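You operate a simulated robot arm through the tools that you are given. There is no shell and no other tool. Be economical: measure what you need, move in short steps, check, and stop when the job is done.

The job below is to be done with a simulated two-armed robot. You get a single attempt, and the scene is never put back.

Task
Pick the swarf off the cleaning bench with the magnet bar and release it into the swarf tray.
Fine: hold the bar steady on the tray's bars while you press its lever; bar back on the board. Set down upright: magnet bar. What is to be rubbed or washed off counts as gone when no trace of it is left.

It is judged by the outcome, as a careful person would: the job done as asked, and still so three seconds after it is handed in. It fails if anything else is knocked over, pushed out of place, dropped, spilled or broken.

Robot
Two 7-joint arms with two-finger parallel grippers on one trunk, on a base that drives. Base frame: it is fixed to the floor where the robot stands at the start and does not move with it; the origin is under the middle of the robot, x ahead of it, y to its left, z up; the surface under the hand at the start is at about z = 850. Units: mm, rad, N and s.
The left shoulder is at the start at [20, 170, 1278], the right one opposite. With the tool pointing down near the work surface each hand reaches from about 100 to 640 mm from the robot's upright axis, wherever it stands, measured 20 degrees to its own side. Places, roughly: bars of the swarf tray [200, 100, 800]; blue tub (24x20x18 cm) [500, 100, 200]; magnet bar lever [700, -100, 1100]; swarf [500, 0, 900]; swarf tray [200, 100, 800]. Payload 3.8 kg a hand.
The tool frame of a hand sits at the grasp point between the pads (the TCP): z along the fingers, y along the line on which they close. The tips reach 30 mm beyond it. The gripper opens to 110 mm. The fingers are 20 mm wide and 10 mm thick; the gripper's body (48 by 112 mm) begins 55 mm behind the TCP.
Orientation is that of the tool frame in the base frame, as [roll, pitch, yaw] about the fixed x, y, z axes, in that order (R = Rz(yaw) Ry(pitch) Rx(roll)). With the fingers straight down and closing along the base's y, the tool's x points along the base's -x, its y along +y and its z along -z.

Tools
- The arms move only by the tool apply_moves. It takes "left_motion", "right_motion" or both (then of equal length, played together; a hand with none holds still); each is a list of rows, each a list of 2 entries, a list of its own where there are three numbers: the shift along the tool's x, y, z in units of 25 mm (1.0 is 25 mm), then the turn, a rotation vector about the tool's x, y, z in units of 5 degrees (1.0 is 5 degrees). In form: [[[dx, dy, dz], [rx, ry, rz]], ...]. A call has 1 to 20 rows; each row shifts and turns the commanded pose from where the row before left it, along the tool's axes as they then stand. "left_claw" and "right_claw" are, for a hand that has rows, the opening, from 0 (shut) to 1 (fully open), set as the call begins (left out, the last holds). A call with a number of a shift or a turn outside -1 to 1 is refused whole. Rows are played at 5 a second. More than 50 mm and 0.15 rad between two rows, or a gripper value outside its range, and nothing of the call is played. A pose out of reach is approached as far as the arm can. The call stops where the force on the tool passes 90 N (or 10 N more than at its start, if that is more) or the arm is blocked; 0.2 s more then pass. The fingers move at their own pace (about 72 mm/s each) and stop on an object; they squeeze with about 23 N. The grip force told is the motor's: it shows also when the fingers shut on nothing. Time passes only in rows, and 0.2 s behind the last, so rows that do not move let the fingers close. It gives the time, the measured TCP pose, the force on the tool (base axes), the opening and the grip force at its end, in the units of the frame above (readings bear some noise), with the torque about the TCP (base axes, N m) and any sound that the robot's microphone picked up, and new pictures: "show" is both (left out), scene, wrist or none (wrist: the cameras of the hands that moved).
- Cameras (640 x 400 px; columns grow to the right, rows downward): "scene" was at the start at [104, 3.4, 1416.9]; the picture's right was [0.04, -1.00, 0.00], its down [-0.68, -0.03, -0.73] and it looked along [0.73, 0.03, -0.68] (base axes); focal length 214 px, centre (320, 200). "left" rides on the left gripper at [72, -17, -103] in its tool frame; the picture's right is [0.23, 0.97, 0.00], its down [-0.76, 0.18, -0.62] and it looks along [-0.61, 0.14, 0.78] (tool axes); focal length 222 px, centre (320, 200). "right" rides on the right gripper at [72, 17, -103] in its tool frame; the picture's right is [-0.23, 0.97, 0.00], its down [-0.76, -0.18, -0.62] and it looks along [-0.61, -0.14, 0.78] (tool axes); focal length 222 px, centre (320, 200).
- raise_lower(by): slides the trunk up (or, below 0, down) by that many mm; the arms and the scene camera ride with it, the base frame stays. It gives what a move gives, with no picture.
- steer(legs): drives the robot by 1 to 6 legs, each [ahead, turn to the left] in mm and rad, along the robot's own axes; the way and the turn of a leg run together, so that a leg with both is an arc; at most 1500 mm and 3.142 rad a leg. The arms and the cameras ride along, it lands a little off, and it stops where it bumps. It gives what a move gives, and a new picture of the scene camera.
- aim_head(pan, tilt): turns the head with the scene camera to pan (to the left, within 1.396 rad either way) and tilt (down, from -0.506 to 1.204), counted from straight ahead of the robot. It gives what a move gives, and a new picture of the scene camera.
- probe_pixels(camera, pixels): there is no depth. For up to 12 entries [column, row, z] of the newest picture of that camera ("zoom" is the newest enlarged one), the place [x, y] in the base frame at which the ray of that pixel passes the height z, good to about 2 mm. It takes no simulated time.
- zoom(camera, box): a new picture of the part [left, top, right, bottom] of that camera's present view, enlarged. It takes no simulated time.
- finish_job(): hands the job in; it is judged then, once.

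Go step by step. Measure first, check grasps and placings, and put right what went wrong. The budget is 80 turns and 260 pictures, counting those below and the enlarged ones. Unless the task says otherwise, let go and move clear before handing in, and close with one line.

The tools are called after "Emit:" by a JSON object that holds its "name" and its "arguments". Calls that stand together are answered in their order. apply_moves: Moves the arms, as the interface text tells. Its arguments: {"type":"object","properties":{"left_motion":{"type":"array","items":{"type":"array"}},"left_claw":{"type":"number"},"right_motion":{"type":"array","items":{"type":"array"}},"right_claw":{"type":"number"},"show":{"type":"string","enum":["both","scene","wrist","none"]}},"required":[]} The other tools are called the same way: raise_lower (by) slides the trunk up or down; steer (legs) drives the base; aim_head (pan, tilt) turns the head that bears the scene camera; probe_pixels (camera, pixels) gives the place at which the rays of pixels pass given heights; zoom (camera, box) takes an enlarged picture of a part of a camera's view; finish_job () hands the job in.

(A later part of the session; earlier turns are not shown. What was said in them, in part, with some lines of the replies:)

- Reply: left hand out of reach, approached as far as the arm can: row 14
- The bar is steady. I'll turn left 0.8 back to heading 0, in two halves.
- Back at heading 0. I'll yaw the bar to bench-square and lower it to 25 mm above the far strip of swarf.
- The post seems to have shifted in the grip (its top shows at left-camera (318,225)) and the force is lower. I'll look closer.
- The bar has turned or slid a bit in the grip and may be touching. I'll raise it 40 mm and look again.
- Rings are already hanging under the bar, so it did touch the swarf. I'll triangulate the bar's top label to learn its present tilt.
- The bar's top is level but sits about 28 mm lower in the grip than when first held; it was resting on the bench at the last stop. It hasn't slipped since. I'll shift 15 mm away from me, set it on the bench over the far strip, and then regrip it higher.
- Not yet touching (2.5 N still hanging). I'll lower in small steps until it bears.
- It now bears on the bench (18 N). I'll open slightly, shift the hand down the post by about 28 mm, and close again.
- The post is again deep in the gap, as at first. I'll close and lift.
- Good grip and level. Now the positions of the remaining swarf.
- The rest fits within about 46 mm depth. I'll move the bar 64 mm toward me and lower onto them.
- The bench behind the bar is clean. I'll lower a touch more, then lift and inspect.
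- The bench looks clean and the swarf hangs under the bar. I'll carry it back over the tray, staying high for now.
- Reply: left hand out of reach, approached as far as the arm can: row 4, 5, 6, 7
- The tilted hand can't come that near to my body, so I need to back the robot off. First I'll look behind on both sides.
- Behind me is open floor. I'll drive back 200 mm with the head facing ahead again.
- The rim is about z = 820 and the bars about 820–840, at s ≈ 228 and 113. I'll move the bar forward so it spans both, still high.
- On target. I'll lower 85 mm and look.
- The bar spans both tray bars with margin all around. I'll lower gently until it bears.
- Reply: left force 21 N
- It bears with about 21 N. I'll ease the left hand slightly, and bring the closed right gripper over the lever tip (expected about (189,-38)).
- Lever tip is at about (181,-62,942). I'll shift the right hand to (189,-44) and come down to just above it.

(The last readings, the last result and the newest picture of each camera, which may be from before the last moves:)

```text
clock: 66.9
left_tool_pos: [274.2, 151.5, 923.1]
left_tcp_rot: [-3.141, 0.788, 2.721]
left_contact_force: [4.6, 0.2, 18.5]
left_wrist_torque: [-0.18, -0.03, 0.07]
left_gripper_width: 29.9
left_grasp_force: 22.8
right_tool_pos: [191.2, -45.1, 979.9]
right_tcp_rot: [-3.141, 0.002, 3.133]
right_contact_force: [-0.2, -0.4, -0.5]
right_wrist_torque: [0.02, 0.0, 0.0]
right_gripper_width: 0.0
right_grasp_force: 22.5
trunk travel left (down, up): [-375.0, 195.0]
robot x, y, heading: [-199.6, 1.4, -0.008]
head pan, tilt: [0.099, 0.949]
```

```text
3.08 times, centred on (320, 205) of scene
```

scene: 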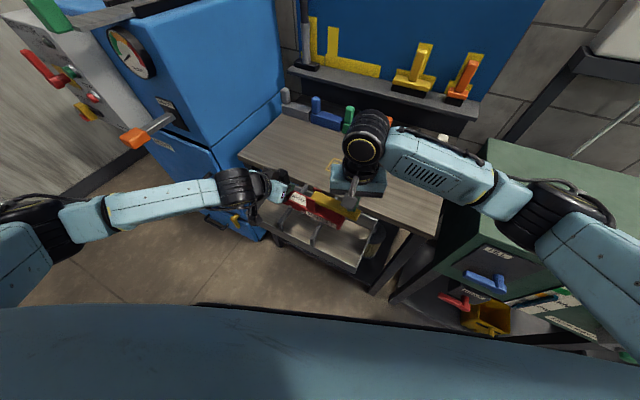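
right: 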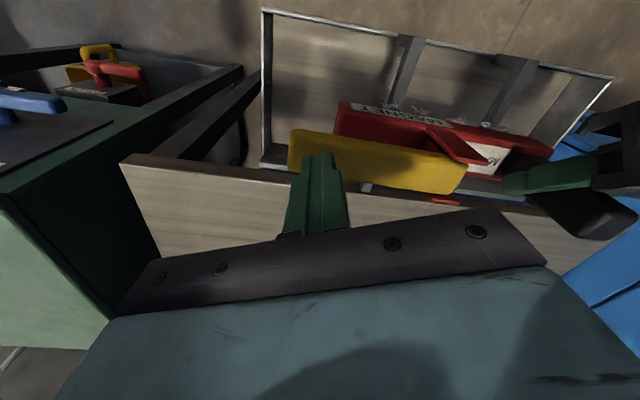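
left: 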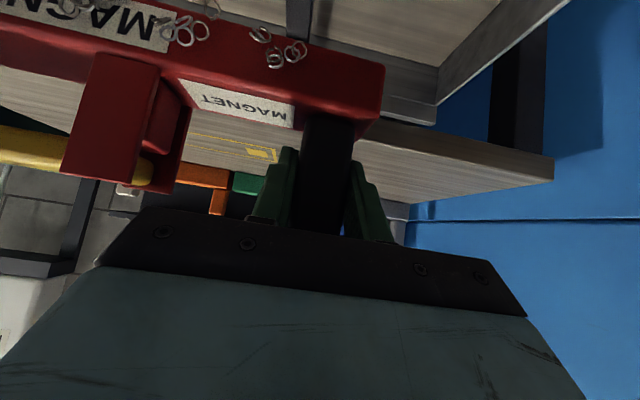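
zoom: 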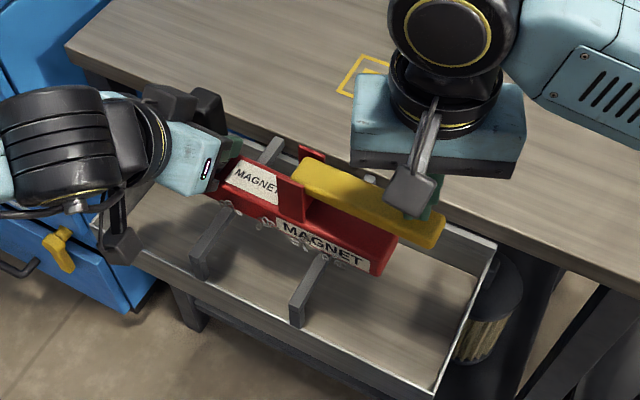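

The tips are about 5 mm above the lever, slightly to its far side. I'll shift 6 mm toward me and press in small steps.

Emit:
{"name": "apply_moves", "arguments": {"right_motion": [[[0.25, 0, 0], [0, 0, 0]], [[0, 0, 0.15], [0, 0, 0]], [[0, 0, 0.15], [0, 0, 0]], [[0, 0, 0.15], [0, 0, 0]], [[0, 0, 0.15], [0, 0, 0]], [[0, 0, 0], [0, 0, 0]]], "show": "scene"}}

Emit:
{"name": "zoom", "arguments": {"camera": "scene", "box": [230, 140, 410, 270]}}

```text
clock: 68.3
left_tool_pos: [273.3, 150.2, 923.1]
left_tcp_rot: [-3.141, 0.786, 2.722]
left_contact_force: [4.9, 0.0, 18.3]
left_wrist_torque: [0.16, -0.15, 0.22]
left_gripper_width: 30.0
left_grasp_force: 22.9
right_tool_pos: [183.4, -43.4, 965.2]
right_tcp_rot: [3.141, -0.001, 3.133]
right_contact_force: [-0.7, -0.6, 2.4]
right_wrist_torque: [0.01, -0.02, 0.01]
right_gripper_width: 0.0
right_grasp_force: 22.9
trunk travel left (down, up): [-375.0, 195.0]
robot x, y, heading: [-200.3, -0.3, -0.011]
head pan, tilt: [0.099, 0.949]
```

scene: 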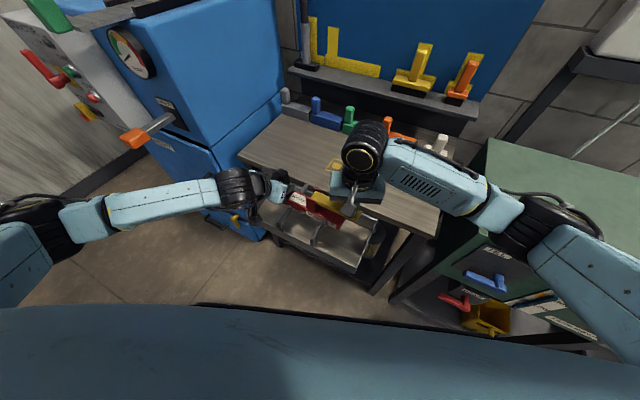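

```text
3.08 times, centred on (320, 205) of scene
```

zoom: 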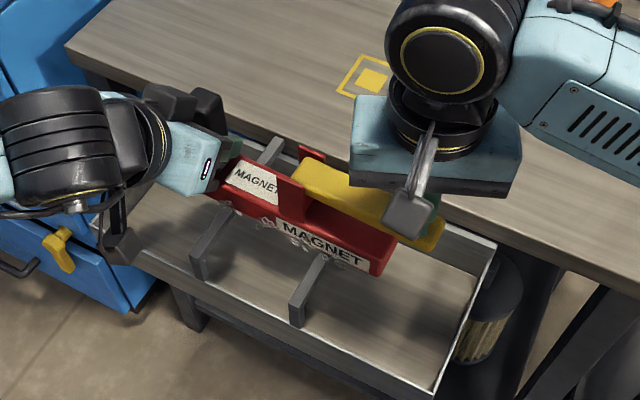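

Lever contact (2.4 N). I'll keep pressing.

Emit:
{"name": "apply_moves", "arguments": {"right_motion": [[[0, 0, 0.16], [0, 0, 0]], [[0, 0, 0.16], [0, 0, 0]], [[0, 0, 0.16], [0, 0, 0]], [[0, 0, 0.16], [0, 0, 0]], [[0, 0, 0], [0, 0, 0]]], "show": "scene"}}

Emit:
{"name": "zoom", "arguments": {"camera": "scene", "box": [230, 140, 410, 270]}}

```text
clock: 69.5
left_tool_pos: [274.5, 151.3, 924.0]
left_tcp_rot: [3.141, 0.786, 2.72]
left_contact_force: [3.6, -1.8, 17.9]
left_wrist_torque: [0.18, -0.11, 0.21]
left_gripper_width: 30.0
left_grasp_force: 22.6
right_tool_pos: [184.7, -44.3, 948.4]
right_tcp_rot: [3.141, 0.003, 3.132]
right_contact_force: [0.9, 0.0, 5.1]
right_wrist_torque: [0.03, -0.05, -0.03]
right_gripper_width: 0.0
right_grasp_force: 23.2
trunk travel left (down, up): [-375.0, 195.0]
robot x, y, heading: [-207.8, 3.0, -0.006]
head pan, tilt: [0.099, 0.949]
```

scene: 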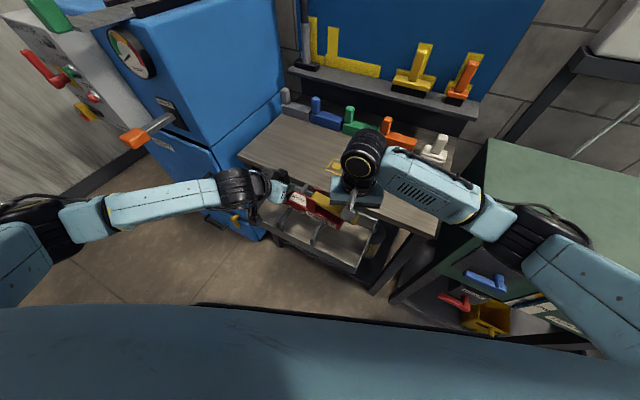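

```text
3.08 times, centred on (320, 205) of scene
```

zoom: 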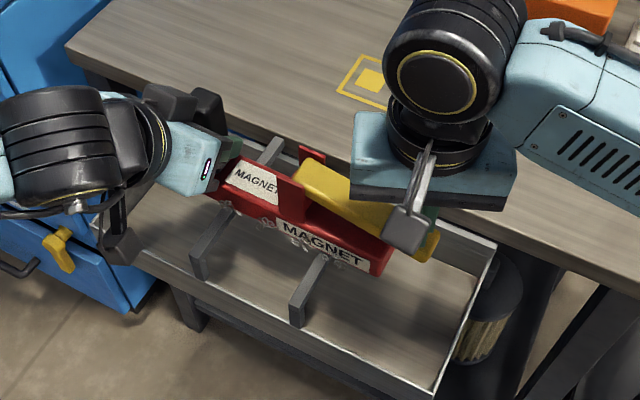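

The lever is turning down while the bar stays steady. I'll press further.

Emit:
{"name": "apply_moves", "arguments": {"right_motion": [[[0, 0, 0.16], [0, 0, 0]], [[0, 0, 0.16], [0, 0, 0]], [[0, 0, 0.16], [0, 0, 0]], [[0, 0, 0.16], [0, 0, 0]], [[0, 0, 0], [0, 0, 0]]], "show": "scene"}}

Emit:
{"name": "zoom", "arguments": {"camera": "scene", "box": [230, 140, 410, 270]}}

```text
clock: 70.7
left_tool_pos: [272.8, 150.8, 922.9]
left_tcp_rot: [-3.141, 0.786, 2.722]
left_contact_force: [5.6, -1.9, 15.2]
left_wrist_torque: [0.14, -0.15, 0.28]
left_gripper_width: 29.9
left_grasp_force: 23.1
right_tool_pos: [184.4, -44.2, 933.1]
right_tcp_rot: [3.14, 0.002, 3.133]
right_contact_force: [0.9, -0.6, 14.8]
right_wrist_torque: [0.11, -0.15, -0.01]
right_gripper_width: 0.0
right_grasp_force: 22.9
trunk travel left (down, up): [-375.0, 195.0]
robot x, y, heading: [-202.5, -1.2, -0.011]
head pan, tilt: [0.099, 0.949]
```

scene: 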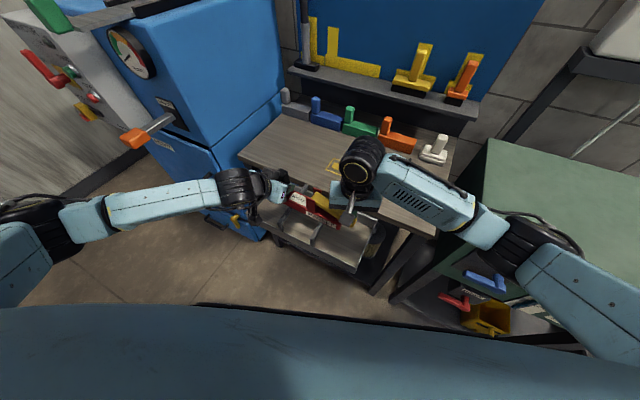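

```text
3.08 times, centred on (320, 205) of scene
```

zoom: 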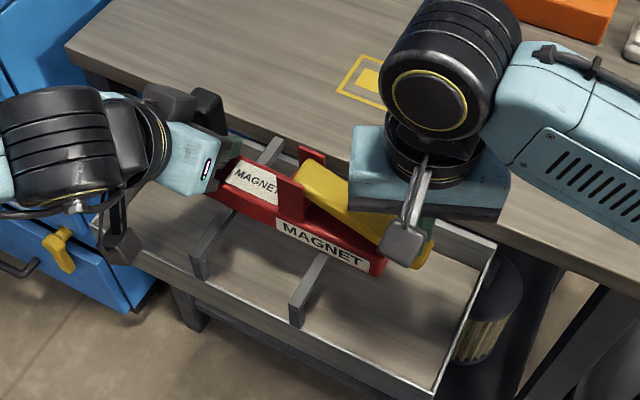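

The rings at the bar's front edge have gone and the lever has bottomed (15 N). I'll hold for a second, then release the lever and inspect.

Emit:
{"name": "apply_moves", "arguments": {"right_motion": [[[0, 0, 0], [0, 0, 0]], [[0, 0, 0], [0, 0, 0]], [[0, 0, 0], [0, 0, 0]], [[0, 0, 0], [0, 0, 0]], [[0, 0, -0.4], [0, 0, 0]], [[0, 0, -0.6], [0, 0, 0]], [[0, 0, -0.9], [0, 0, 0]], [[0, 0, -0.9], [0, 0, 0]], [[0, 0, -1], [0, 0, 0]], [[0, 0, -1], [0, 0, 0]], [[0, 0, 0], [0, 0, 0]]], "left_motion": [[[0, 0, 0], [0, 0, 0]], [[0, 0, 0], [0, 0, 0]], [[0, 0, 0], [0, 0, 0]], [[0, 0, 0], [0, 0, 0]], [[0, 0, 0], [0, 0, 0]], [[0, 0, 0], [0, 0, 0]], [[0, 0, 0], [0, 0, 0]], [[0, 0, 0], [0, 0, 0]], [[0, 0, 0], [0, 0, 0]], [[0, 0, 0], [0, 0, 0]], [[0, 0, 0], [0, 0, 0]]], "show": "both"}}

Emit:
{"name": "zoom", "arguments": {"camera": "scene", "box": [230, 140, 410, 270]}}

Emit:
{"name": "zoom", "arguments": {"camera": "right", "box": [240, 0, 640, 250]}}

```text
clock: 73.1
left_tool_pos: [274.0, 150.2, 923.9]
left_tcp_rot: [-3.141, 0.788, 2.721]
left_contact_force: [1.9, 1.2, 19.2]
left_wrist_torque: [-0.15, 0.12, 0.03]
left_gripper_width: 29.8
left_grasp_force: 22.6
right_tool_pos: [184.5, -42.3, 1053.7]
right_tcp_rot: [-3.14, 0.0, 3.133]
right_contact_force: [0.5, 0.3, -0.1]
right_wrist_torque: [-0.01, 0.03, 0.0]
right_gripper_width: 0.0
right_grasp_force: 22.8
trunk travel left (down, up): [-375.0, 195.0]
robot x, y, heading: [-201.6, 2.1, -0.007]
head pan, tilt: [0.099, 0.949]
```

scene: 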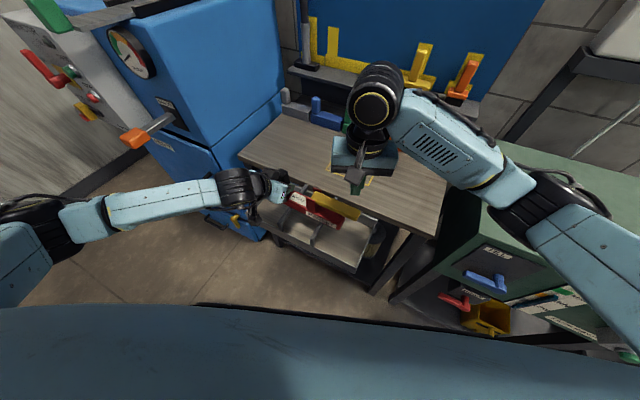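
right: 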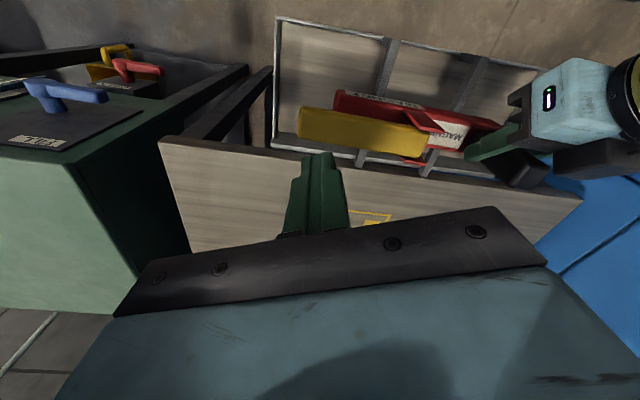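
left: 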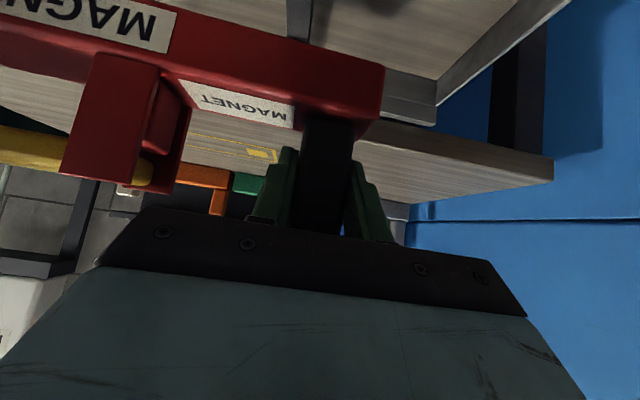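

```text
3.08 times, centred on (320, 205) of scene
```

zoom: 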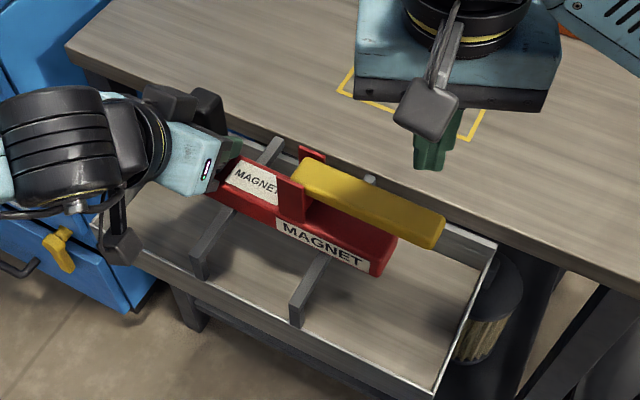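

```text
1.60 times, centred on (440, 125) of right
```

zoom: 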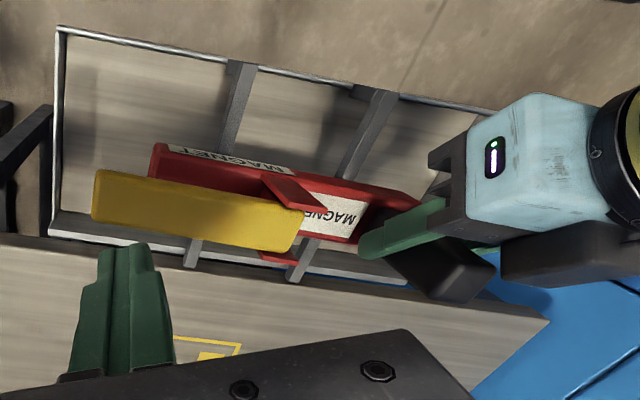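

All the swarf has been released and nothing is visible on the bar. I'll raise both hands and check the tray and bench.

Emit:
{"name": "apply_moves", "arguments": {"right_motion": [[[0, -0.29, -0.96], [0, 0, 0]], [[0, -0.29, -0.96], [0, 0, 0]], [[0, -0.29, -0.96], [0, 0, 0]], [[0, -0.29, -0.96], [0, 0, 0]], [[0, -0.29, -0.96], [0, 0, 0]], [[0, -0.29, -0.96], [0, 0, 0]], [[0, -0.29, -0.96], [0, 0, 0]], [[0, -0.29, -0.96], [0, 0, 0]], [[0, -0.29, -0.96], [0, 0, 0]], [[0, -0.29, -0.96], [0, 0, 0]], [[0, -0.29, -0.96], [0, 0, 0]], [[0, -0.29, -0.96], [0, 0, 0]]], "left_motion": [[[-0.2, 0, -0.2], [0, 0, 0]], [[-0.424, 0, -0.424], [0, 0, 0]], [[-0.424, 0, -0.424], [0, 0, 0]], [[-0.424, 0, -0.424], [0, 0, 0]], [[-0.424, 0, -0.424], [0, 0, 0]], [[-0.424, 0, -0.424], [0, 0, 0]], [[-0.424, 0, -0.424], [0, 0, 0]], [[-0.424, 0, -0.424], [0, 0, 0]], [[-0.424, 0, -0.424], [0, 0, 0]], [[-0.424, 0, -0.424], [0, 0, 0]], [[-0.424, 0, -0.424], [0, 0, 0]], [[0, 0, 0], [0, 0, 0]]], "show": "both"}}

Emit:
{"name": "zoom", "arguments": {"camera": "scene", "box": [220, 100, 440, 280]}}

```text
clock: 75.7
left_tool_pos: [274.0, 152.3, 1080.0]
left_tcp_rot: [-3.14, 0.786, 2.72]
left_contact_force: [-0.5, -0.4, -2.9]
left_wrist_torque: [0.18, -0.07, 0.0]
left_gripper_width: 29.9
left_grasp_force: 23.2
right_tool_pos: [183.8, -129.9, 1341.9]
right_tcp_rot: [-3.141, -0.001, 3.132]
right_contact_force: [0.3, 0.1, 0.5]
right_wrist_torque: [0.01, -0.02, 0.01]
right_gripper_width: 0.2
right_grasp_force: 23.1
trunk travel left (down, up): [-375.0, 195.0]
robot x, y, heading: [-202.1, 1.8, -0.011]
head pan, tilt: [0.099, 0.949]
```

scene: 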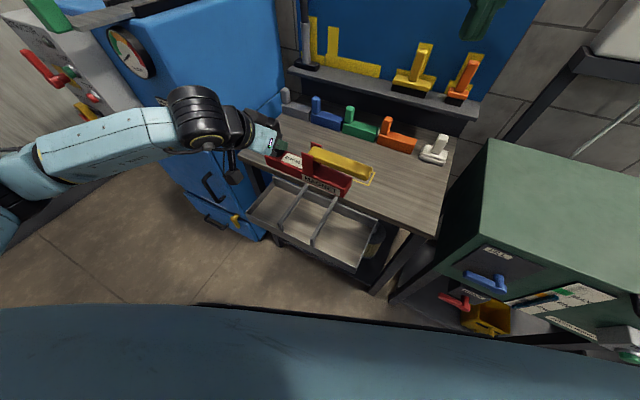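
right: 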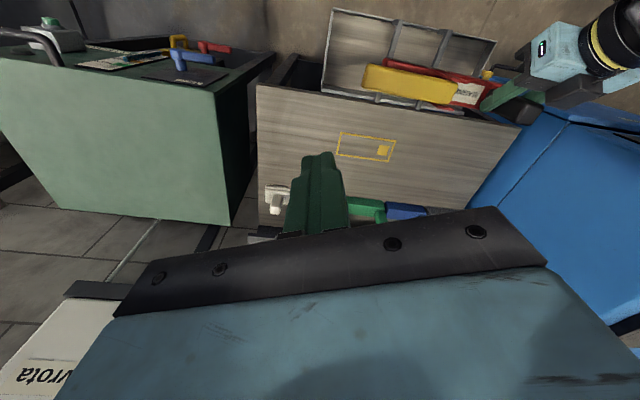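
left: 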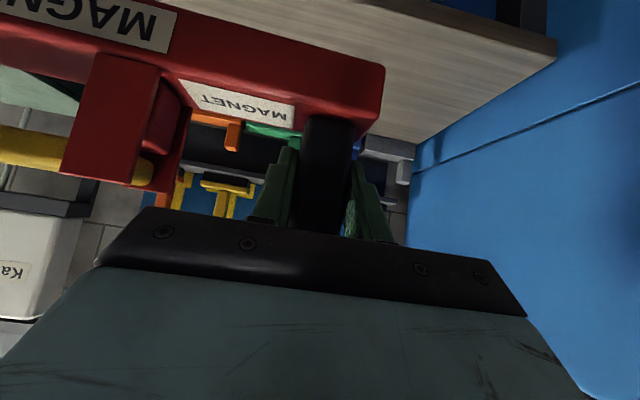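

```text
2.22 times, centred on (330, 190) of scene
```

zoom: 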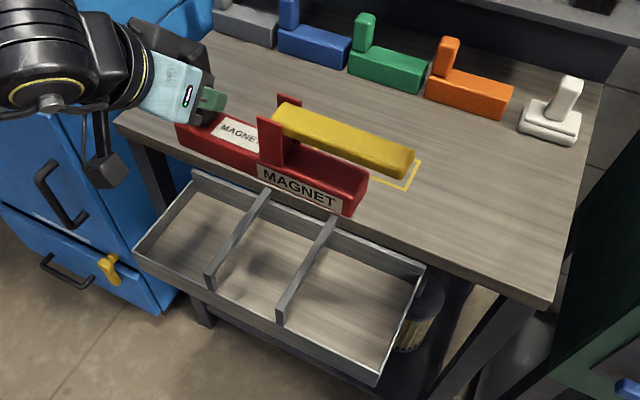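

No rings are visible on the tray floor yet. I'll zoom in on the tray from both cameras.

Emit:
{"name": "zoom", "arguments": {"camera": "right", "box": [300, 0, 540, 150]}}

Emit:
{"name": "zoom", "arguments": {"camera": "scene", "box": [240, 170, 390, 275]}}

```text
2.67 times, centred on (420, 75) of right
```

zoom: 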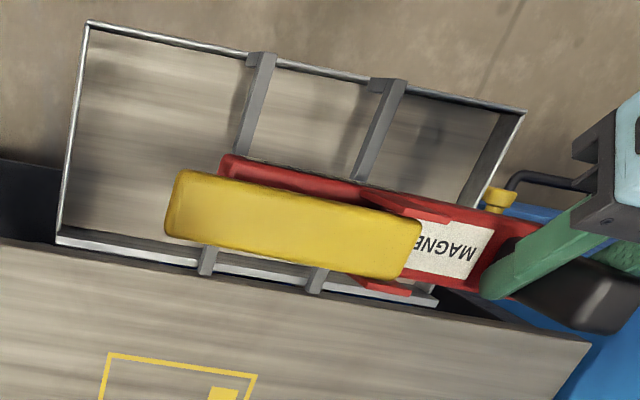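

```text
3.81 times, centred on (315, 222) of scene
```

zoom: 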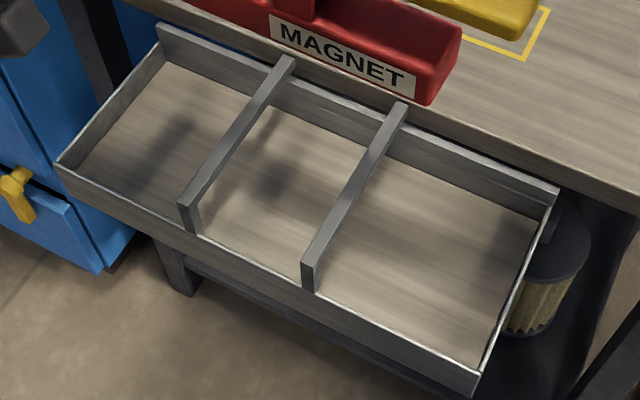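

No swarf is visible in the tray, so I must check whether it's still on the bar's underside. I'll raise the bar forward, and use the right hand's camera from below.

Emit:
{"name": "apply_moves", "arguments": {"left_motion": [[[-0.707, 0, -0.707], [0, 0, 0]], [[-0.707, 0, -0.707], [0, 0, 0]], [[-0.707, 0, -0.707], [0, 0, 0]], [[-0.707, 0, -0.707], [0, 0, 0]], [[-0.707, 0, -0.707], [0, 0, 0]], [[-0.707, 0, 0.707], [0, 0, 0]], [[-0.707, 0, 0.707], [0, 0, 0]], [[-0.707, 0, 0.707], [0, 0, 0]], [[-0.707, 0, 0.707], [0, 0, 0]], [[0, 0, 0], [0, 0, 0]]], "right_motion": [[[0, -1, 0], [0, 0, 0]], [[0, -1, 0], [0, 0, 0]], [[0, -1, 0], [0, 0, 0]], [[0, 0, 0], [0, 0, 0]], [[0, 0, 1], [0, 0, 0]], [[0, 0, 1], [0, 0, 0]], [[0, 0, 1], [0, 0, 0]], [[0, 0, 1], [0, 0, 0]], [[0, 0, 1], [0, 0, 0]], [[0, 0, 1], [0, 0, 0]]], "show": "scene"}}

```text
clock: 77.9
left_tool_pos: [364.7, 111.1, 1204.3]
left_tcp_rot: [3.14, 0.784, 2.723]
left_contact_force: [-0.3, -0.8, -1.8]
left_wrist_torque: [0.17, -0.09, -0.03]
left_gripper_width: 29.9
left_grasp_force: 22.8
right_tool_pos: [184.5, -203.9, 1189.5]
right_tcp_rot: [3.141, 0.001, 3.133]
right_contact_force: [0.5, -1.3, -0.7]
right_wrist_torque: [-0.01, -0.03, 0.0]
right_gripper_width: 0.0
right_grasp_force: 23.4
trunk travel left (down, up): [-375.0, 195.0]
robot x, y, heading: [-206.6, 2.2, -0.008]
head pan, tilt: [0.099, 0.949]
```

scene: 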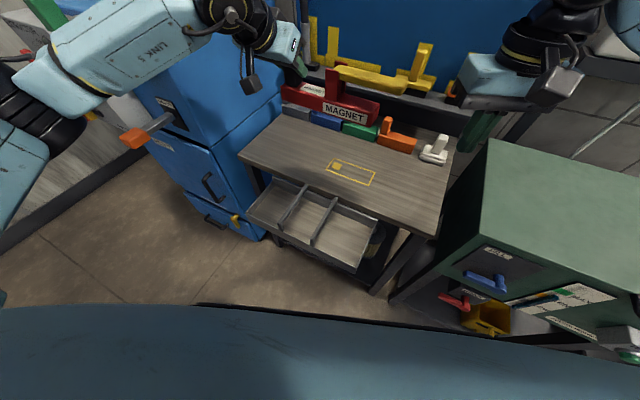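

The bench is fully clean. I'll now point the right camera up at the bar's underside.

Emit:
{"name": "apply_moves", "arguments": {"right_motion": [[[0, 0, 1], [0, 0, 0]], [[0, 0, 1], [0, 0, 0]], [[0, 0, 1], [0, 0, 0]], [[0, 0, 1], [0, 0, 0]], [[0, 0, 1], [0, 0, 0]], [[0, 0, 0], [0, -1, 0]], [[0, 0, 0], [0, -1, 0]], [[0, 0, 0], [0, -1, 0]], [[0, 0, 0], [0, -1, 0]], [[0, 0, 0], [0, -1, 0]], [[0, 0, 0], [0, -1, 0]], [[0, 0, 0], [0, -1, 0]], [[0, 0, 0], [0, -1, 0]], [[0, 0, 0], [0, -1, 0]], [[0, 0, 0], [0, -1, 0]], [[0, 0, 0], [0, -1, 0]], [[0, 0, 0], [0, -1, 0]], [[0, 0, 0], [0, -1, 0]], [[0, 0, 0], [0, -1, 0]], [[0, 0, 0], [0, -1, 0]]], "show": "wrist"}}

```text
clock: 82.1
left_tool_pos: [364.2, 110.8, 1204.7]
left_tcp_rot: [-3.141, 0.786, 2.72]
left_contact_force: [0.7, 0.5, -2.1]
left_wrist_torque: [0.15, -0.06, 0.01]
left_gripper_width: 30.0
left_grasp_force: 22.8
right_tool_pos: [193.1, -204.2, 1061.4]
right_tcp_rot: [-3.136, 1.311, 3.138]
right_contact_force: [-0.3, -0.1, 0.4]
right_wrist_torque: [0.01, 0.0, 0.02]
right_gripper_width: 0.0
right_grasp_force: 22.9
right hand out of reach, approached as far as the arm can: row 15, 16
trunk travel left (down, up): [-375.0, 195.0]
robot x, y, heading: [-200.6, -0.6, -0.004]
head pan, tilt: [0.099, 0.949]
```

right: 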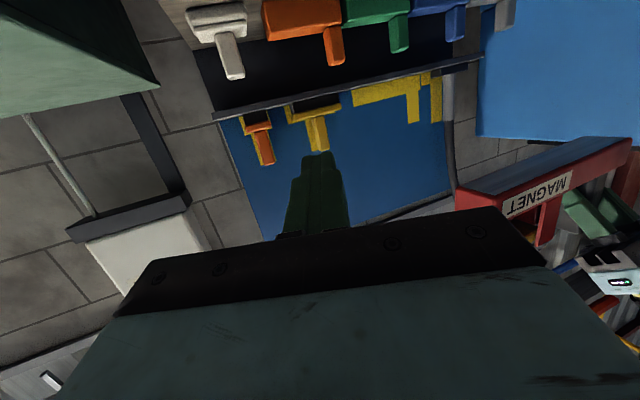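

Emit:
{"name": "zoom", "arguments": {"camera": "right", "box": [430, 110, 640, 240]}}

```text
3.05 times, centred on (535, 175) of right
```

zoom: 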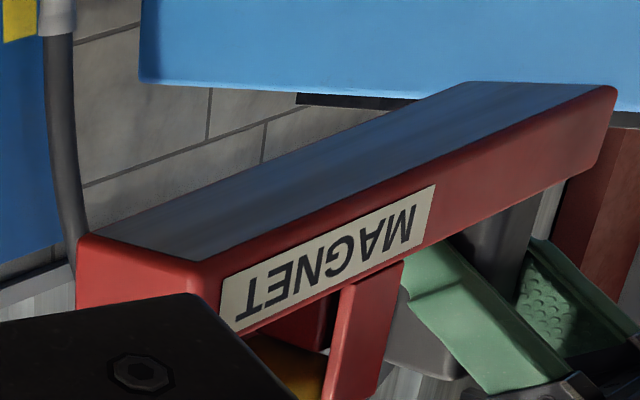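

The underside is clean bare metal, so the swarf has been released. I'll straighten the right hand, and turn the bar for the reverse of the earlier carry path.

Emit:
{"name": "apply_moves", "arguments": {"right_motion": [[[0, 0, 0], [0, 1, 0]], [[0, 0, 0], [0, 1, 0]], [[0, 0, 0], [0, 1, 0]], [[0, 0, 0], [0, 1, 0]], [[0, 0, 0], [0, 1, 0]], [[0, 0, 0], [0, 1, 0]], [[0, 0, 0], [0, 1, 0]], [[0, 0, 0], [0, 1, 0]], [[0, 0, 0], [0, 1, 0]], [[0, 0, 0], [0, 1, 0]], [[0, 0, 0], [0, 1, 0]], [[0, 0, 0], [0, 1, 0]], [[0, 0, 0], [0, 1, 0]], [[0, 0, 0], [0, 1, 0]], [[0, 0, 0], [0, 1, 0]]], "left_motion": [[[0.815, -0.165, -0.335], [0, 0, 0]], [[0.815, -0.165, -0.335], [0, 0, 0]], [[0.815, -0.165, -0.335], [0, 0, 0]], [[0.815, -0.165, -0.335], [0, 0, 0]], [[0, 0, 0], [-0.712, 0, -0.712]], [[0, 0, 0], [-0.712, 0, -0.712]], [[0, 0, 0], [-0.712, 0, -0.712]], [[0, 0, 0], [-0.712, 0, -0.712]], [[0, 0, 0], [-0.712, 0, -0.712]], [[0, 0, 0], [-0.712, 0, -0.712]], [[0, 0, 0], [-0.712, 0, -0.712]], [[0, 0, 0], [-0.712, 0, -0.712]], [[0, 0, 0], [-0.712, 0, -0.712]], [[0, 0, 0], [0, 0, 0]], [[0, 0, 0], [0, 0, 0]]], "show": "none"}}

Emit:
{"name": "apply_moves", "arguments": {"right_motion": [[[0, 0.25, -1], [0, 0, 0]], [[0, 0.25, -1], [0, 0, 0]], [[0, 0.25, -1], [0, 0, 0]], [[0, 0.25, -1], [0, 0, 0]], [[0, 0.25, -1], [0, 0, 0]], [[0, 0.25, -1], [0, 0, 0]], [[0, 0.25, -1], [0, 0, 0]], [[0, 0.25, -1], [0, 0, 0]], [[0, 0.25, -1], [0, 0, 0]], [[0, 0.25, -1], [0, 0, 0]], [[0, 0.25, -1], [0, 0, 0]]], "show": "scene"}}

```text
clock: 85.3
left_tool_pos: [285.7, 129.9, 1171.3]
left_tcp_rot: [-3.141, 0.783, -2.772]
left_contact_force: [0.8, -0.4, -1.6]
left_wrist_torque: [0.18, 0.07, 0.01]
left_gripper_width: 29.9
left_grasp_force: 22.4
right_tool_pos: [193.2, -204.3, 1061.1]
right_tcp_rot: [-3.141, -0.002, 3.131]
right_contact_force: [-0.4, 0.6, 0.5]
right_wrist_torque: [-0.02, -0.01, 0.01]
right_gripper_width: 0.0
right_grasp_force: 22.9
trunk travel left (down, up): [-375.0, 195.0]
robot x, y, heading: [-200.0, 1.5, -0.009]
head pan, tilt: [0.099, 0.949]
```

```text
clock: 87.7
left_tool_pos: [285.1, 130.3, 1171.7]
left_tcp_rot: [-3.141, 0.784, -2.77]
left_contact_force: [-0.5, -0.4, -1.8]
left_wrist_torque: [0.19, 0.08, 0.0]
left_gripper_width: 29.5
left_grasp_force: 23.1
right_tool_pos: [193.9, -135.1, 1336.3]
right_tcp_rot: [-3.141, 0.001, 3.132]
right_contact_force: [-0.2, -0.1, -0.8]
right_wrist_torque: [-0.03, -0.04, 0.02]
right_gripper_width: 0.0
right_grasp_force: 23.2
trunk travel left (down, up): [-375.0, 195.0]
robot x, y, heading: [-197.3, 0.3, -0.011]
head pan, tilt: [0.099, 0.949]
```

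scene: 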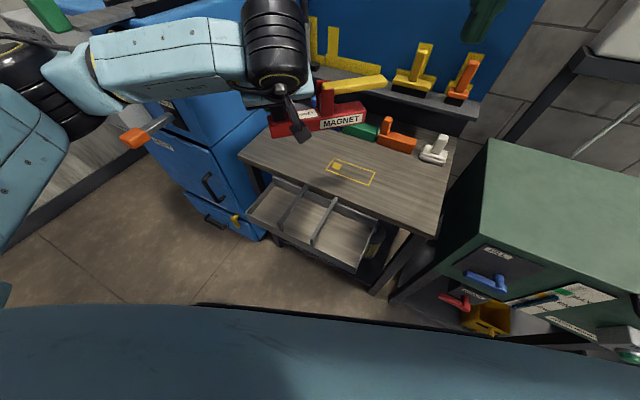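

Clear. I'll drive ahead 198 mm to the starting spot, then turn right 0.79.

Emit:
{"name": "steer", "arguments": {"legs": [[198, 0], [0, -0.785]]}}

Emit:
{"name": "aim_head", "arguments": {"pan": 0.35, "tilt": 0.7}}

```text
clock: 91.3
left_tool_pos: [432.7, -252.7, 1171.1]
left_tcp_rot: [3.141, 0.783, 2.73]
left_contact_force: [-0.8, 0.0, -2.6]
left_wrist_torque: [0.17, -0.09, 0.02]
left_gripper_width: 29.9
left_grasp_force: 23.0
right_tool_pos: [182.9, -377.7, 1337.0]
right_tcp_rot: [-3.141, -0.001, 2.35]
right_contact_force: [0.4, -0.2, -0.5]
right_wrist_torque: [0.01, -0.01, -0.02]
right_gripper_width: 0.0
right_grasp_force: 22.4
trunk travel left (down, up): [-375.0, 195.0]
robot x, y, heading: [-2.8, -3.0, -0.787]
head pan, tilt: [0.099, 0.949]
```

scene: 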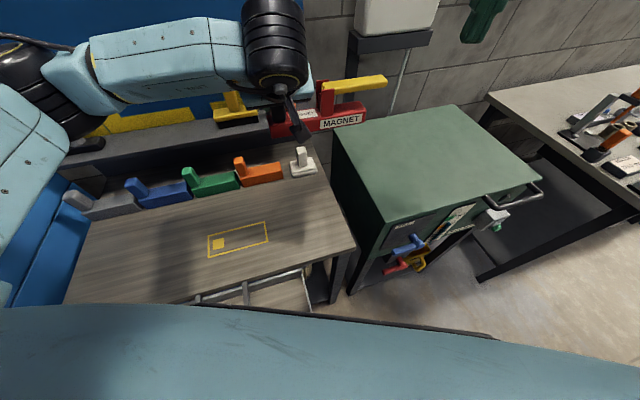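

```text
clock: 92.1
left_tool_pos: [434.4, -251.3, 1170.0]
left_tcp_rot: [3.141, 0.784, 2.73]
left_contact_force: [-0.1, -1.0, -2.3]
left_wrist_torque: [0.19, -0.05, -0.03]
left_gripper_width: 29.7
left_grasp_force: 23.3
right_tool_pos: [183.5, -378.1, 1336.1]
right_tcp_rot: [3.141, 0.0, 2.351]
right_contact_force: [0.7, 0.0, -0.4]
right_wrist_torque: [0.02, 0.04, 0.02]
right_gripper_width: 0.0
right_grasp_force: 23.2
trunk travel left (down, up): [-375.0, 195.0]
robot x, y, heading: [-2.9, 0.9, -0.789]
head pan, tilt: [0.351, 0.7]
```

scene: 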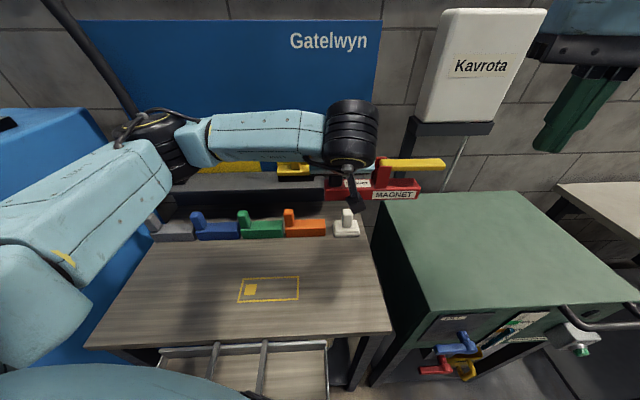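

Square to the bench again. I'll carry the bar along the board to its slot's line.

Emit:
{"name": "apply_moves", "arguments": {"left_motion": [[[0, 0.972, 0], [0, 0, 0]], [[0, 0.972, 0], [0, 0, 0]], [[0, 0.972, 0], [0, 0, 0]], [[0, 0.972, 0], [0, 0, 0]], [[0, 0.972, 0], [0, 0, 0]], [[0, 0.972, 0], [0, 0, 0]], [[0, 0.972, 0], [0, 0, 0]], [[0, 0.972, 0], [0, 0, 0]], [[0, 0.972, 0], [0, 0, 0]], [[0, 0.972, 0], [0, 0, 0]], [[0, 0.972, 0], [0, 0, 0]], [[0, 0.972, 0], [0, 0, 0]], [[0, 0.972, 0], [0, 0, 0]], [[0, 0.972, 0], [0, 0, 0]], [[0, 0.972, 0], [0, 0, 0]], [[0, 0.972, 0], [0, 0, 0]], [[0, 0.972, 0], [0, 0, 0]], [[0, 0.972, 0], [0, 0, 0]], [[0, 0, 0], [0, 0, 0]]], "show": "both"}}

```text
clock: 96.1
left_tool_pos: [609.4, 148.3, 1170.2]
left_tcp_rot: [3.139, 0.783, 2.73]
left_contact_force: [0.2, -1.2, -3.2]
left_wrist_torque: [0.15, -0.06, -0.01]
left_gripper_width: 29.9
left_grasp_force: 22.9
right_tool_pos: [184.8, -377.5, 1335.8]
right_tcp_rot: [3.141, -0.002, 2.35]
right_contact_force: [0.0, 0.4, 0.9]
right_wrist_torque: [0.02, -0.01, 0.01]
right_gripper_width: 0.1
right_grasp_force: 22.9
trunk travel left (down, up): [-375.0, 195.0]
robot x, y, heading: [0.0, 0.3, -0.792]
head pan, tilt: [0.351, 0.7]
```

scene: 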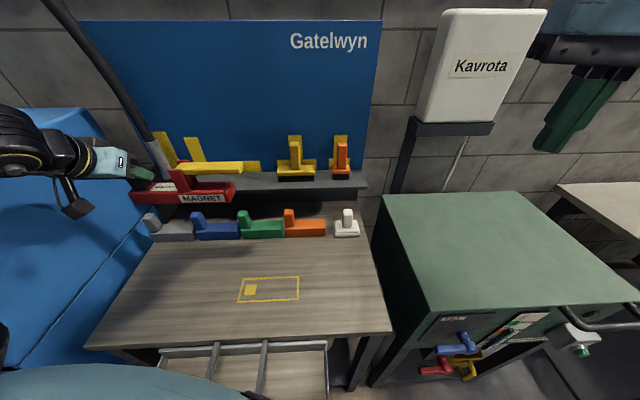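
left: 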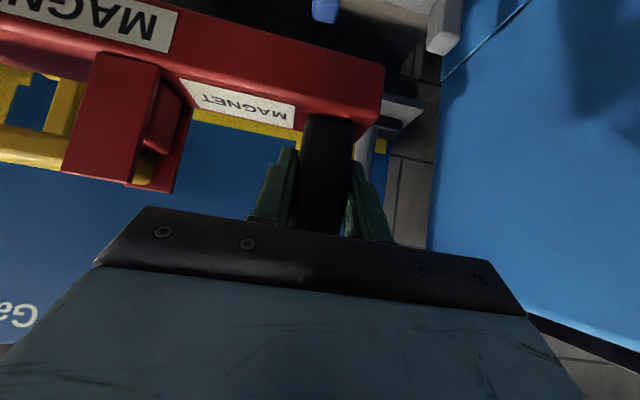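

Aligned. Now I'll move 213 mm toward the board, still 90 mm above the shelf.

Emit:
{"name": "apply_moves", "arguments": {"left_motion": [[[-0.669, 0.005, 0.669], [0, 0, 0]], [[-0.669, 0.005, 0.669], [0, 0, 0]], [[-0.669, 0.005, 0.669], [0, 0, 0]], [[-0.669, 0.005, 0.669], [0, 0, 0]], [[-0.669, 0.005, 0.669], [0, 0, 0]], [[-0.669, 0.005, 0.669], [0, 0, 0]], [[-0.669, 0.005, 0.669], [0, 0, 0]], [[-0.669, 0.005, 0.669], [0, 0, 0]], [[-0.669, 0.005, 0.669], [0, 0, 0]], [[0, 0, 0], [0, 0, 0]]], "show": "both"}}

Emit:
{"name": "zoom", "arguments": {"camera": "scene", "box": [120, 100, 320, 225]}}

```text
clock: 98.3
left_tool_pos: [804.4, 65.1, 1169.1]
left_tcp_rot: [3.14, 0.785, 2.729]
left_contact_force: [0.1, 0.7, -2.9]
left_wrist_torque: [0.19, -0.09, -0.01]
left_gripper_width: 29.7
left_grasp_force: 22.6
right_tool_pos: [183.6, -376.6, 1336.8]
right_tcp_rot: [-3.141, 0.0, 2.351]
right_contact_force: [-0.2, -0.6, -0.7]
right_wrist_torque: [-0.01, 0.0, -0.02]
right_gripper_width: 0.0
right_grasp_force: 23.3
trunk travel left (down, up): [-375.0, 195.0]
robot x, y, heading: [-1.0, -2.3, -0.789]
head pan, tilt: [0.351, 0.7]
```

scene: 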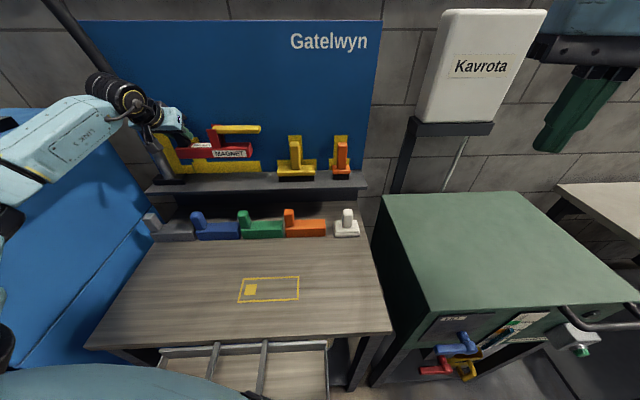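
left: 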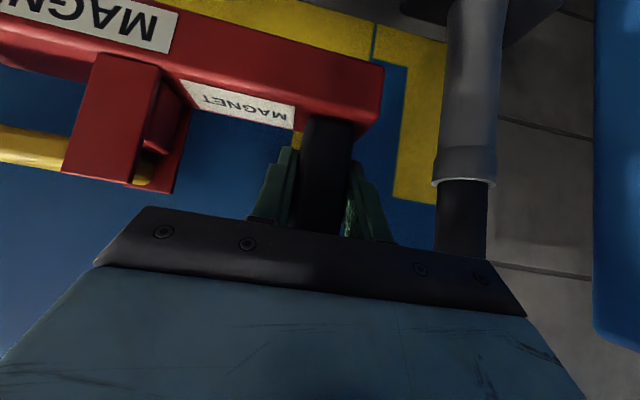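

```text
3.20 times, centred on (220, 162) of scene
```

zoom: 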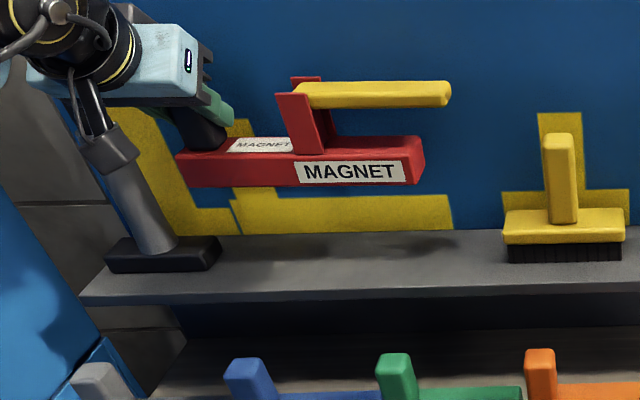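

It lines up over its silhouette. I'll lower to about 8 mm above the shelf.

Emit:
{"name": "apply_moves", "arguments": {"left_motion": [[[0.5, 0, 0.5], [0, 0, 0]], [[0.5, 0, 0.5], [0, 0, 0]], [[0.5, 0, 0.5], [0, 0, 0]], [[0.5, 0, 0.5], [0, 0, 0]], [[0.29, 0, 0.29], [0, 0, 0]], [[0, 0, 0], [0, 0, 0]]], "show": "both"}}

Emit:
{"name": "zoom", "arguments": {"camera": "scene", "box": [130, 110, 310, 222]}}

```text
clock: 99.7
left_tool_pos: [804.0, 64.7, 1088.8]
left_tcp_rot: [3.141, 0.783, 2.733]
left_contact_force: [-0.1, -0.5, -2.8]
left_wrist_torque: [0.19, -0.05, 0.01]
left_gripper_width: 29.8
left_grasp_force: 22.7
right_tool_pos: [184.0, -378.8, 1335.4]
right_tcp_rot: [3.141, -0.002, 2.35]
right_contact_force: [-0.6, -0.6, -0.1]
right_wrist_torque: [-0.01, -0.02, -0.01]
right_gripper_width: 0.1
right_grasp_force: 23.2
trunk travel left (down, up): [-375.0, 195.0]
robot x, y, heading: [-0.4, -2.0, -0.787]
head pan, tilt: [0.351, 0.7]
```

scene: 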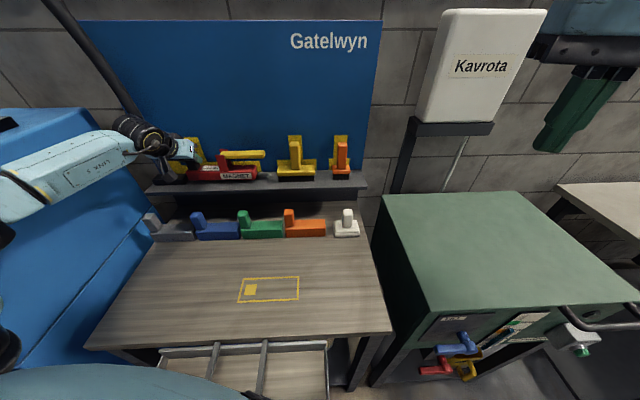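
left: 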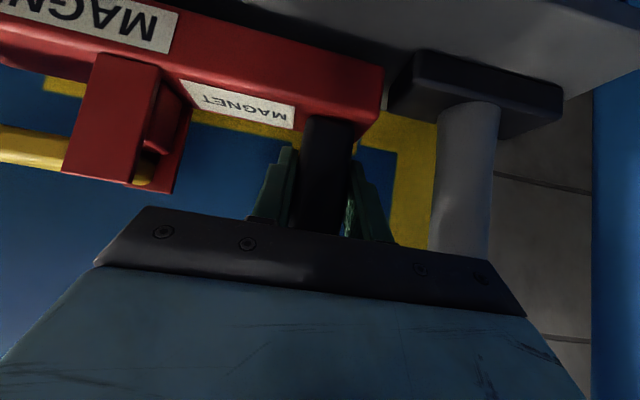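

```text
3.56 times, centred on (220, 166) of scene
```

zoom: 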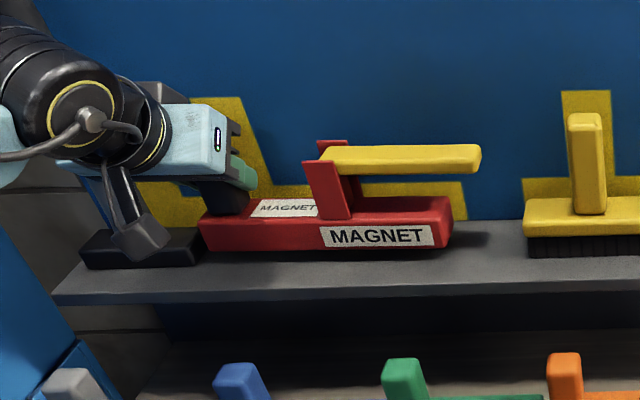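

I'll ease down until it bears.

Emit:
{"name": "apply_moves", "arguments": {"left_motion": [[[0.08, 0, 0.08], [0, 0, 0]], [[0.08, 0, 0.08], [0, 0, 0]], [[0.05, 0, 0.05], [0, 0, 0]], [[0, 0, 0], [0, 0, 0]]], "show": "none"}}

```text
clock: 100.7
left_tool_pos: [803.8, 65.6, 1082.4]
left_tcp_rot: [3.141, 0.782, 2.732]
left_contact_force: [-0.2, 1.0, -2.8]
left_wrist_torque: [0.17, -0.09, -0.02]
left_gripper_width: 29.5
left_grasp_force: 23.1
right_tool_pos: [183.5, -377.2, 1337.0]
right_tcp_rot: [3.142, 0.0, 2.351]
right_contact_force: [0.5, 0.2, -0.5]
right_wrist_torque: [0.01, 0.02, -0.01]
right_gripper_width: 0.1
right_grasp_force: 22.8
trunk travel left (down, up): [-375.0, 195.0]
robot x, y, heading: [-2.1, -3.4, -0.792]
head pan, tilt: [0.351, 0.7]
```

Emit:
{"name": "apply_moves", "arguments": {"left_motion": [[[0.06, 0, 0.06], [0, 0, 0]], [[0.05, 0, 0.05], [0, 0, 0]], [[0, 0, 0], [0, 0, 0]]], "show": "none"}}

```text
clock: 101.5
left_tool_pos: [803.1, 65.0, 1078.3]
left_tcp_rot: [-3.141, 0.785, 2.73]
left_contact_force: [0.1, 0.1, -2.2]
left_wrist_torque: [0.16, -0.12, 0.03]
left_gripper_width: 29.9
left_grasp_force: 23.2
right_tool_pos: [184.5, -378.1, 1336.4]
right_tcp_rot: [-3.141, -0.001, 2.35]
right_contact_force: [0.1, 0.8, -0.2]
right_wrist_torque: [0.01, -0.03, 0.02]
right_gripper_width: 0.1
right_grasp_force: 22.9
trunk travel left (down, up): [-375.0, 195.0]
robot x, y, heading: [1.9, -3.4, -0.786]
head pan, tilt: [0.351, 0.7]
```

Emit:
{"name": "apply_moves", "arguments": {"left_motion": [[[0.06, 0, 0.06], [0, 0, 0]], [[0, 0, 0], [0, 0, 0]]], "show": "none"}}

```text
clock: 102.1
left_tool_pos: [803.7, 64.6, 1075.3]
left_tcp_rot: [-3.141, 0.785, 2.732]
left_contact_force: [-0.1, -0.2, -2.3]
left_wrist_torque: [0.17, -0.08, -0.01]
left_gripper_width: 29.9
left_grasp_force: 23.0
right_tool_pos: [185.0, -378.9, 1336.9]
right_tcp_rot: [-3.141, 0.001, 2.351]
right_contact_force: [-0.6, -0.5, 0.5]
right_wrist_torque: [0.0, 0.01, 0.0]
right_gripper_width: 0.0
right_grasp_force: 23.1
trunk travel left (down, up): [-375.0, 195.0]
robot x, y, heading: [-2.6, -0.4, -0.787]
head pan, tilt: [0.351, 0.7]
```

Emit:
{"name": "apply_moves", "arguments": {"left_motion": [[[0.06, 0, 0.06], [0, 0, 0]], [[0.05, 0, 0.05], [0, 0, 0]], [[0, 0, 0], [0, 0, 0]]], "show": "none"}}

Emit:
{"name": "zoom", "arguments": {"camera": "scene", "box": [150, 130, 290, 202]}}

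```text
clock: 102.9
left_tool_pos: [803.6, 64.7, 1075.1]
left_tcp_rot: [-3.139, 0.787, 2.731]
left_contact_force: [0.2, -1.2, 10.1]
left_wrist_torque: [-0.1, 0.18, -0.06]
left_gripper_width: 30.0
left_grasp_force: 22.8
right_tool_pos: [182.5, -378.8, 1337.5]
right_tcp_rot: [-3.141, 0.0, 2.352]
right_contact_force: [-0.8, 0.1, -0.7]
right_wrist_torque: [0.01, -0.02, 0.02]
right_gripper_width: 0.1
right_grasp_force: 23.0
trunk travel left (down, up): [-375.0, 195.0]
robot x, y, heading: [1.1, 5.0, -0.789]
head pan, tilt: [0.351, 0.7]
```

```text
4.57 times, centred on (220, 166) of scene
```

zoom: 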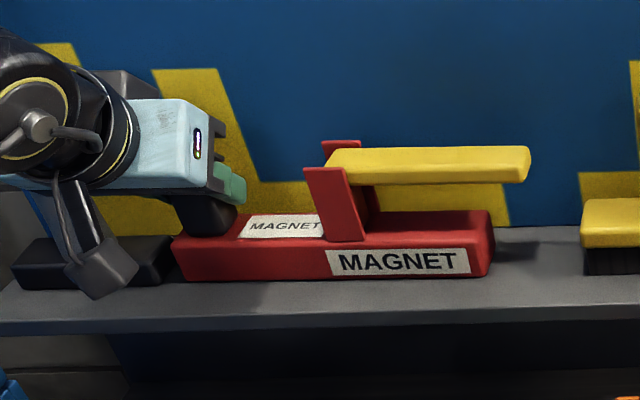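

Set down (10 N). I'll check the front corners against the original place, (714,-105) and (801,94).

Emit:
{"name": "probe_pixels", "arguments": {"camera": "zoom", "pixels": [[484, 276, 1001], [184, 281, 1001]]}}

```text
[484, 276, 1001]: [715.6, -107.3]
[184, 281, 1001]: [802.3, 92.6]
```

It's within 3 mm of its original place. I'll open, then back straight out.

Emit:
{"name": "apply_moves", "arguments": {"left_motion": [[[-0.03, 0, -0.03], [0, 0, 0]], [[0, 0, 0], [0, 0, 0]], [[0, 0, 0], [0, 0, 0]], [[0, 0, 0], [0, 0, 0]]], "left_claw": 0.6, "show": "wrist"}}

Emit:
{"name": "apply_moves", "arguments": {"left_motion": [[[0, 0, -0.4], [0, 0, 0]], [[0, 0, -0.8], [0, 0, 0]], [[0, 0, -1], [0, 0, 0]], [[0, 0, -1], [0, 0, 0]], [[0, 0, -1], [0, 0, 0]], [[0, 0, -1], [0, 0, 0]], [[0, 0, -1], [0, 0, 0]], [[0, 0, -1], [0, 0, 0]], [[0, 0, -1], [0, 0, 0]], [[0, 0, 0], [0, 0, 0]]], "show": "both"}}

Emit:
{"name": "zoom", "arguments": {"camera": "scene", "box": [130, 110, 310, 222]}}

```text
clock: 103.9
left_tool_pos: [803.8, 65.1, 1072.9]
left_tcp_rot: [-3.141, 0.784, 2.731]
left_contact_force: [0.1, 0.7, -1.1]
left_wrist_torque: [0.0, 0.02, 0.03]
left_gripper_width: 65.9
left_grasp_force: 0.1
right_tool_pos: [183.3, -377.2, 1336.5]
right_tcp_rot: [3.14, 0.0, 2.35]
right_contact_force: [-0.3, -0.5, -0.2]
right_wrist_torque: [0.0, 0.02, 0.0]
right_gripper_width: 0.0
right_grasp_force: 22.9
trunk travel left (down, up): [-375.0, 195.0]
robot x, y, heading: [-1.4, -0.5, -0.787]
head pan, tilt: [0.351, 0.7]
```

left: 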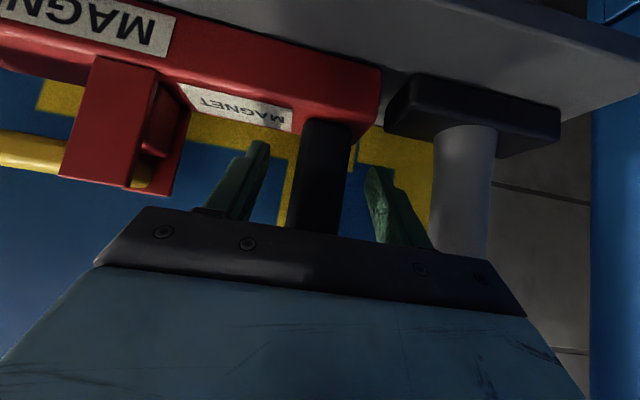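

```text
clock: 106.1
left_tool_pos: [672.1, 121.8, 1218.2]
left_tcp_rot: [-3.141, 0.782, 2.732]
left_contact_force: [0.1, -0.5, -0.8]
left_wrist_torque: [-0.03, 0.01, 0.02]
left_gripper_width: 65.9
left_grasp_force: 0.1
right_tool_pos: [184.2, -377.5, 1336.1]
right_tcp_rot: [3.142, 0.0, 2.351]
right_contact_force: [0.1, -0.7, -0.3]
right_wrist_torque: [0.02, 0.02, 0.0]
right_gripper_width: 0.0
right_grasp_force: 23.3
trunk travel left (down, up): [-375.0, 195.0]
robot x, y, heading: [-2.7, 0.9, -0.79]
head pan, tilt: [0.351, 0.7]
```

scene: 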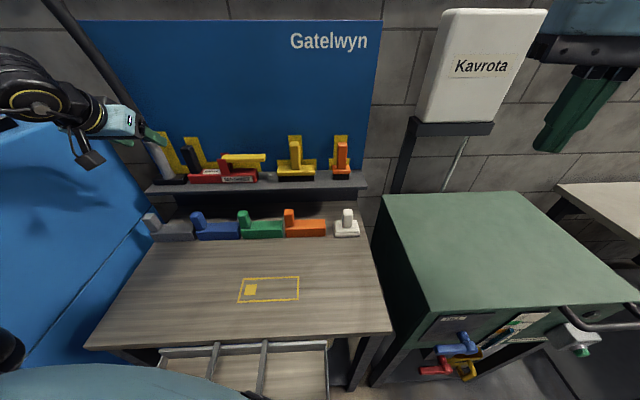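
left: 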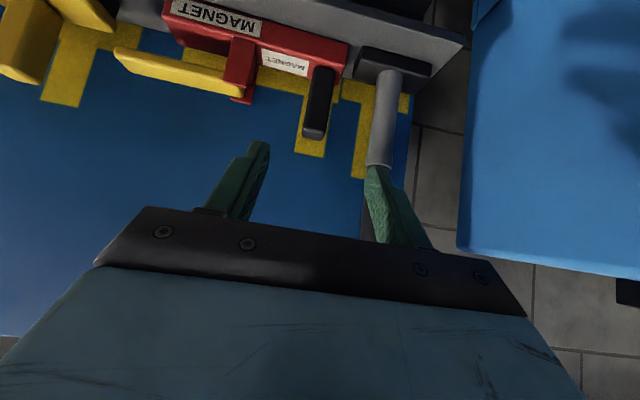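

```text
3.56 times, centred on (220, 166) of scene
```

zoom: 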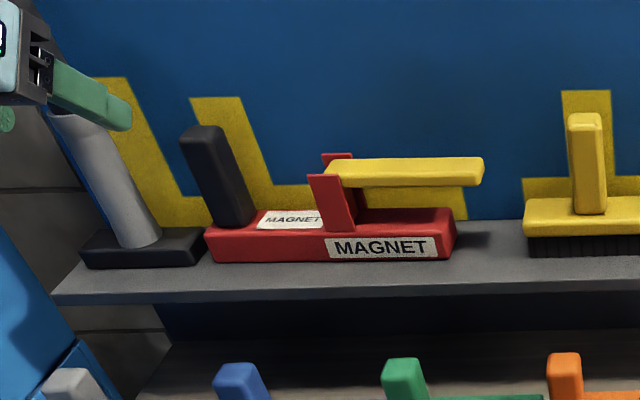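

The bar stands upright on its silhouette and the hand is clear. A last check of the bench and tray for leftovers.

Emit:
{"name": "zoom", "arguments": {"camera": "scene", "box": [80, 210, 400, 400]}}

```text
2.00 times, centred on (240, 305) of scene
```

zoom: 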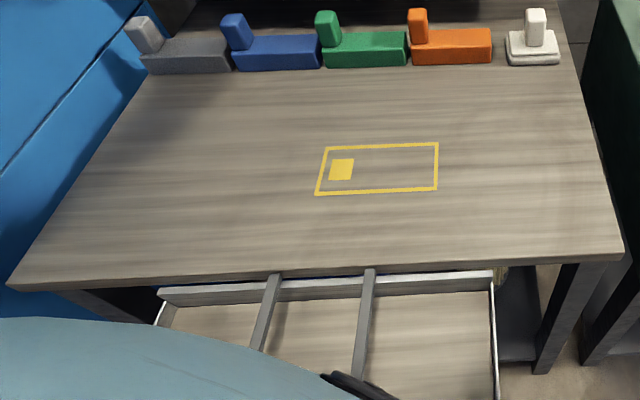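

The bench is spotless, nothing else has moved, and the bar is back on the board. I'm handing in.

Emit:
{"name": "finish_job", "arguments": {}}

```text
The job is handed in.
```

I lifted the swarf off the bench with the magnet bar, released it over the swarf tray by pressing the lever with the bar held on the tray's bars, and put the bar back upright on the board, within 3 mm of where it started. After the release, the bench and the bar's underside were clean, but I could not see any swarf lying in the tray.
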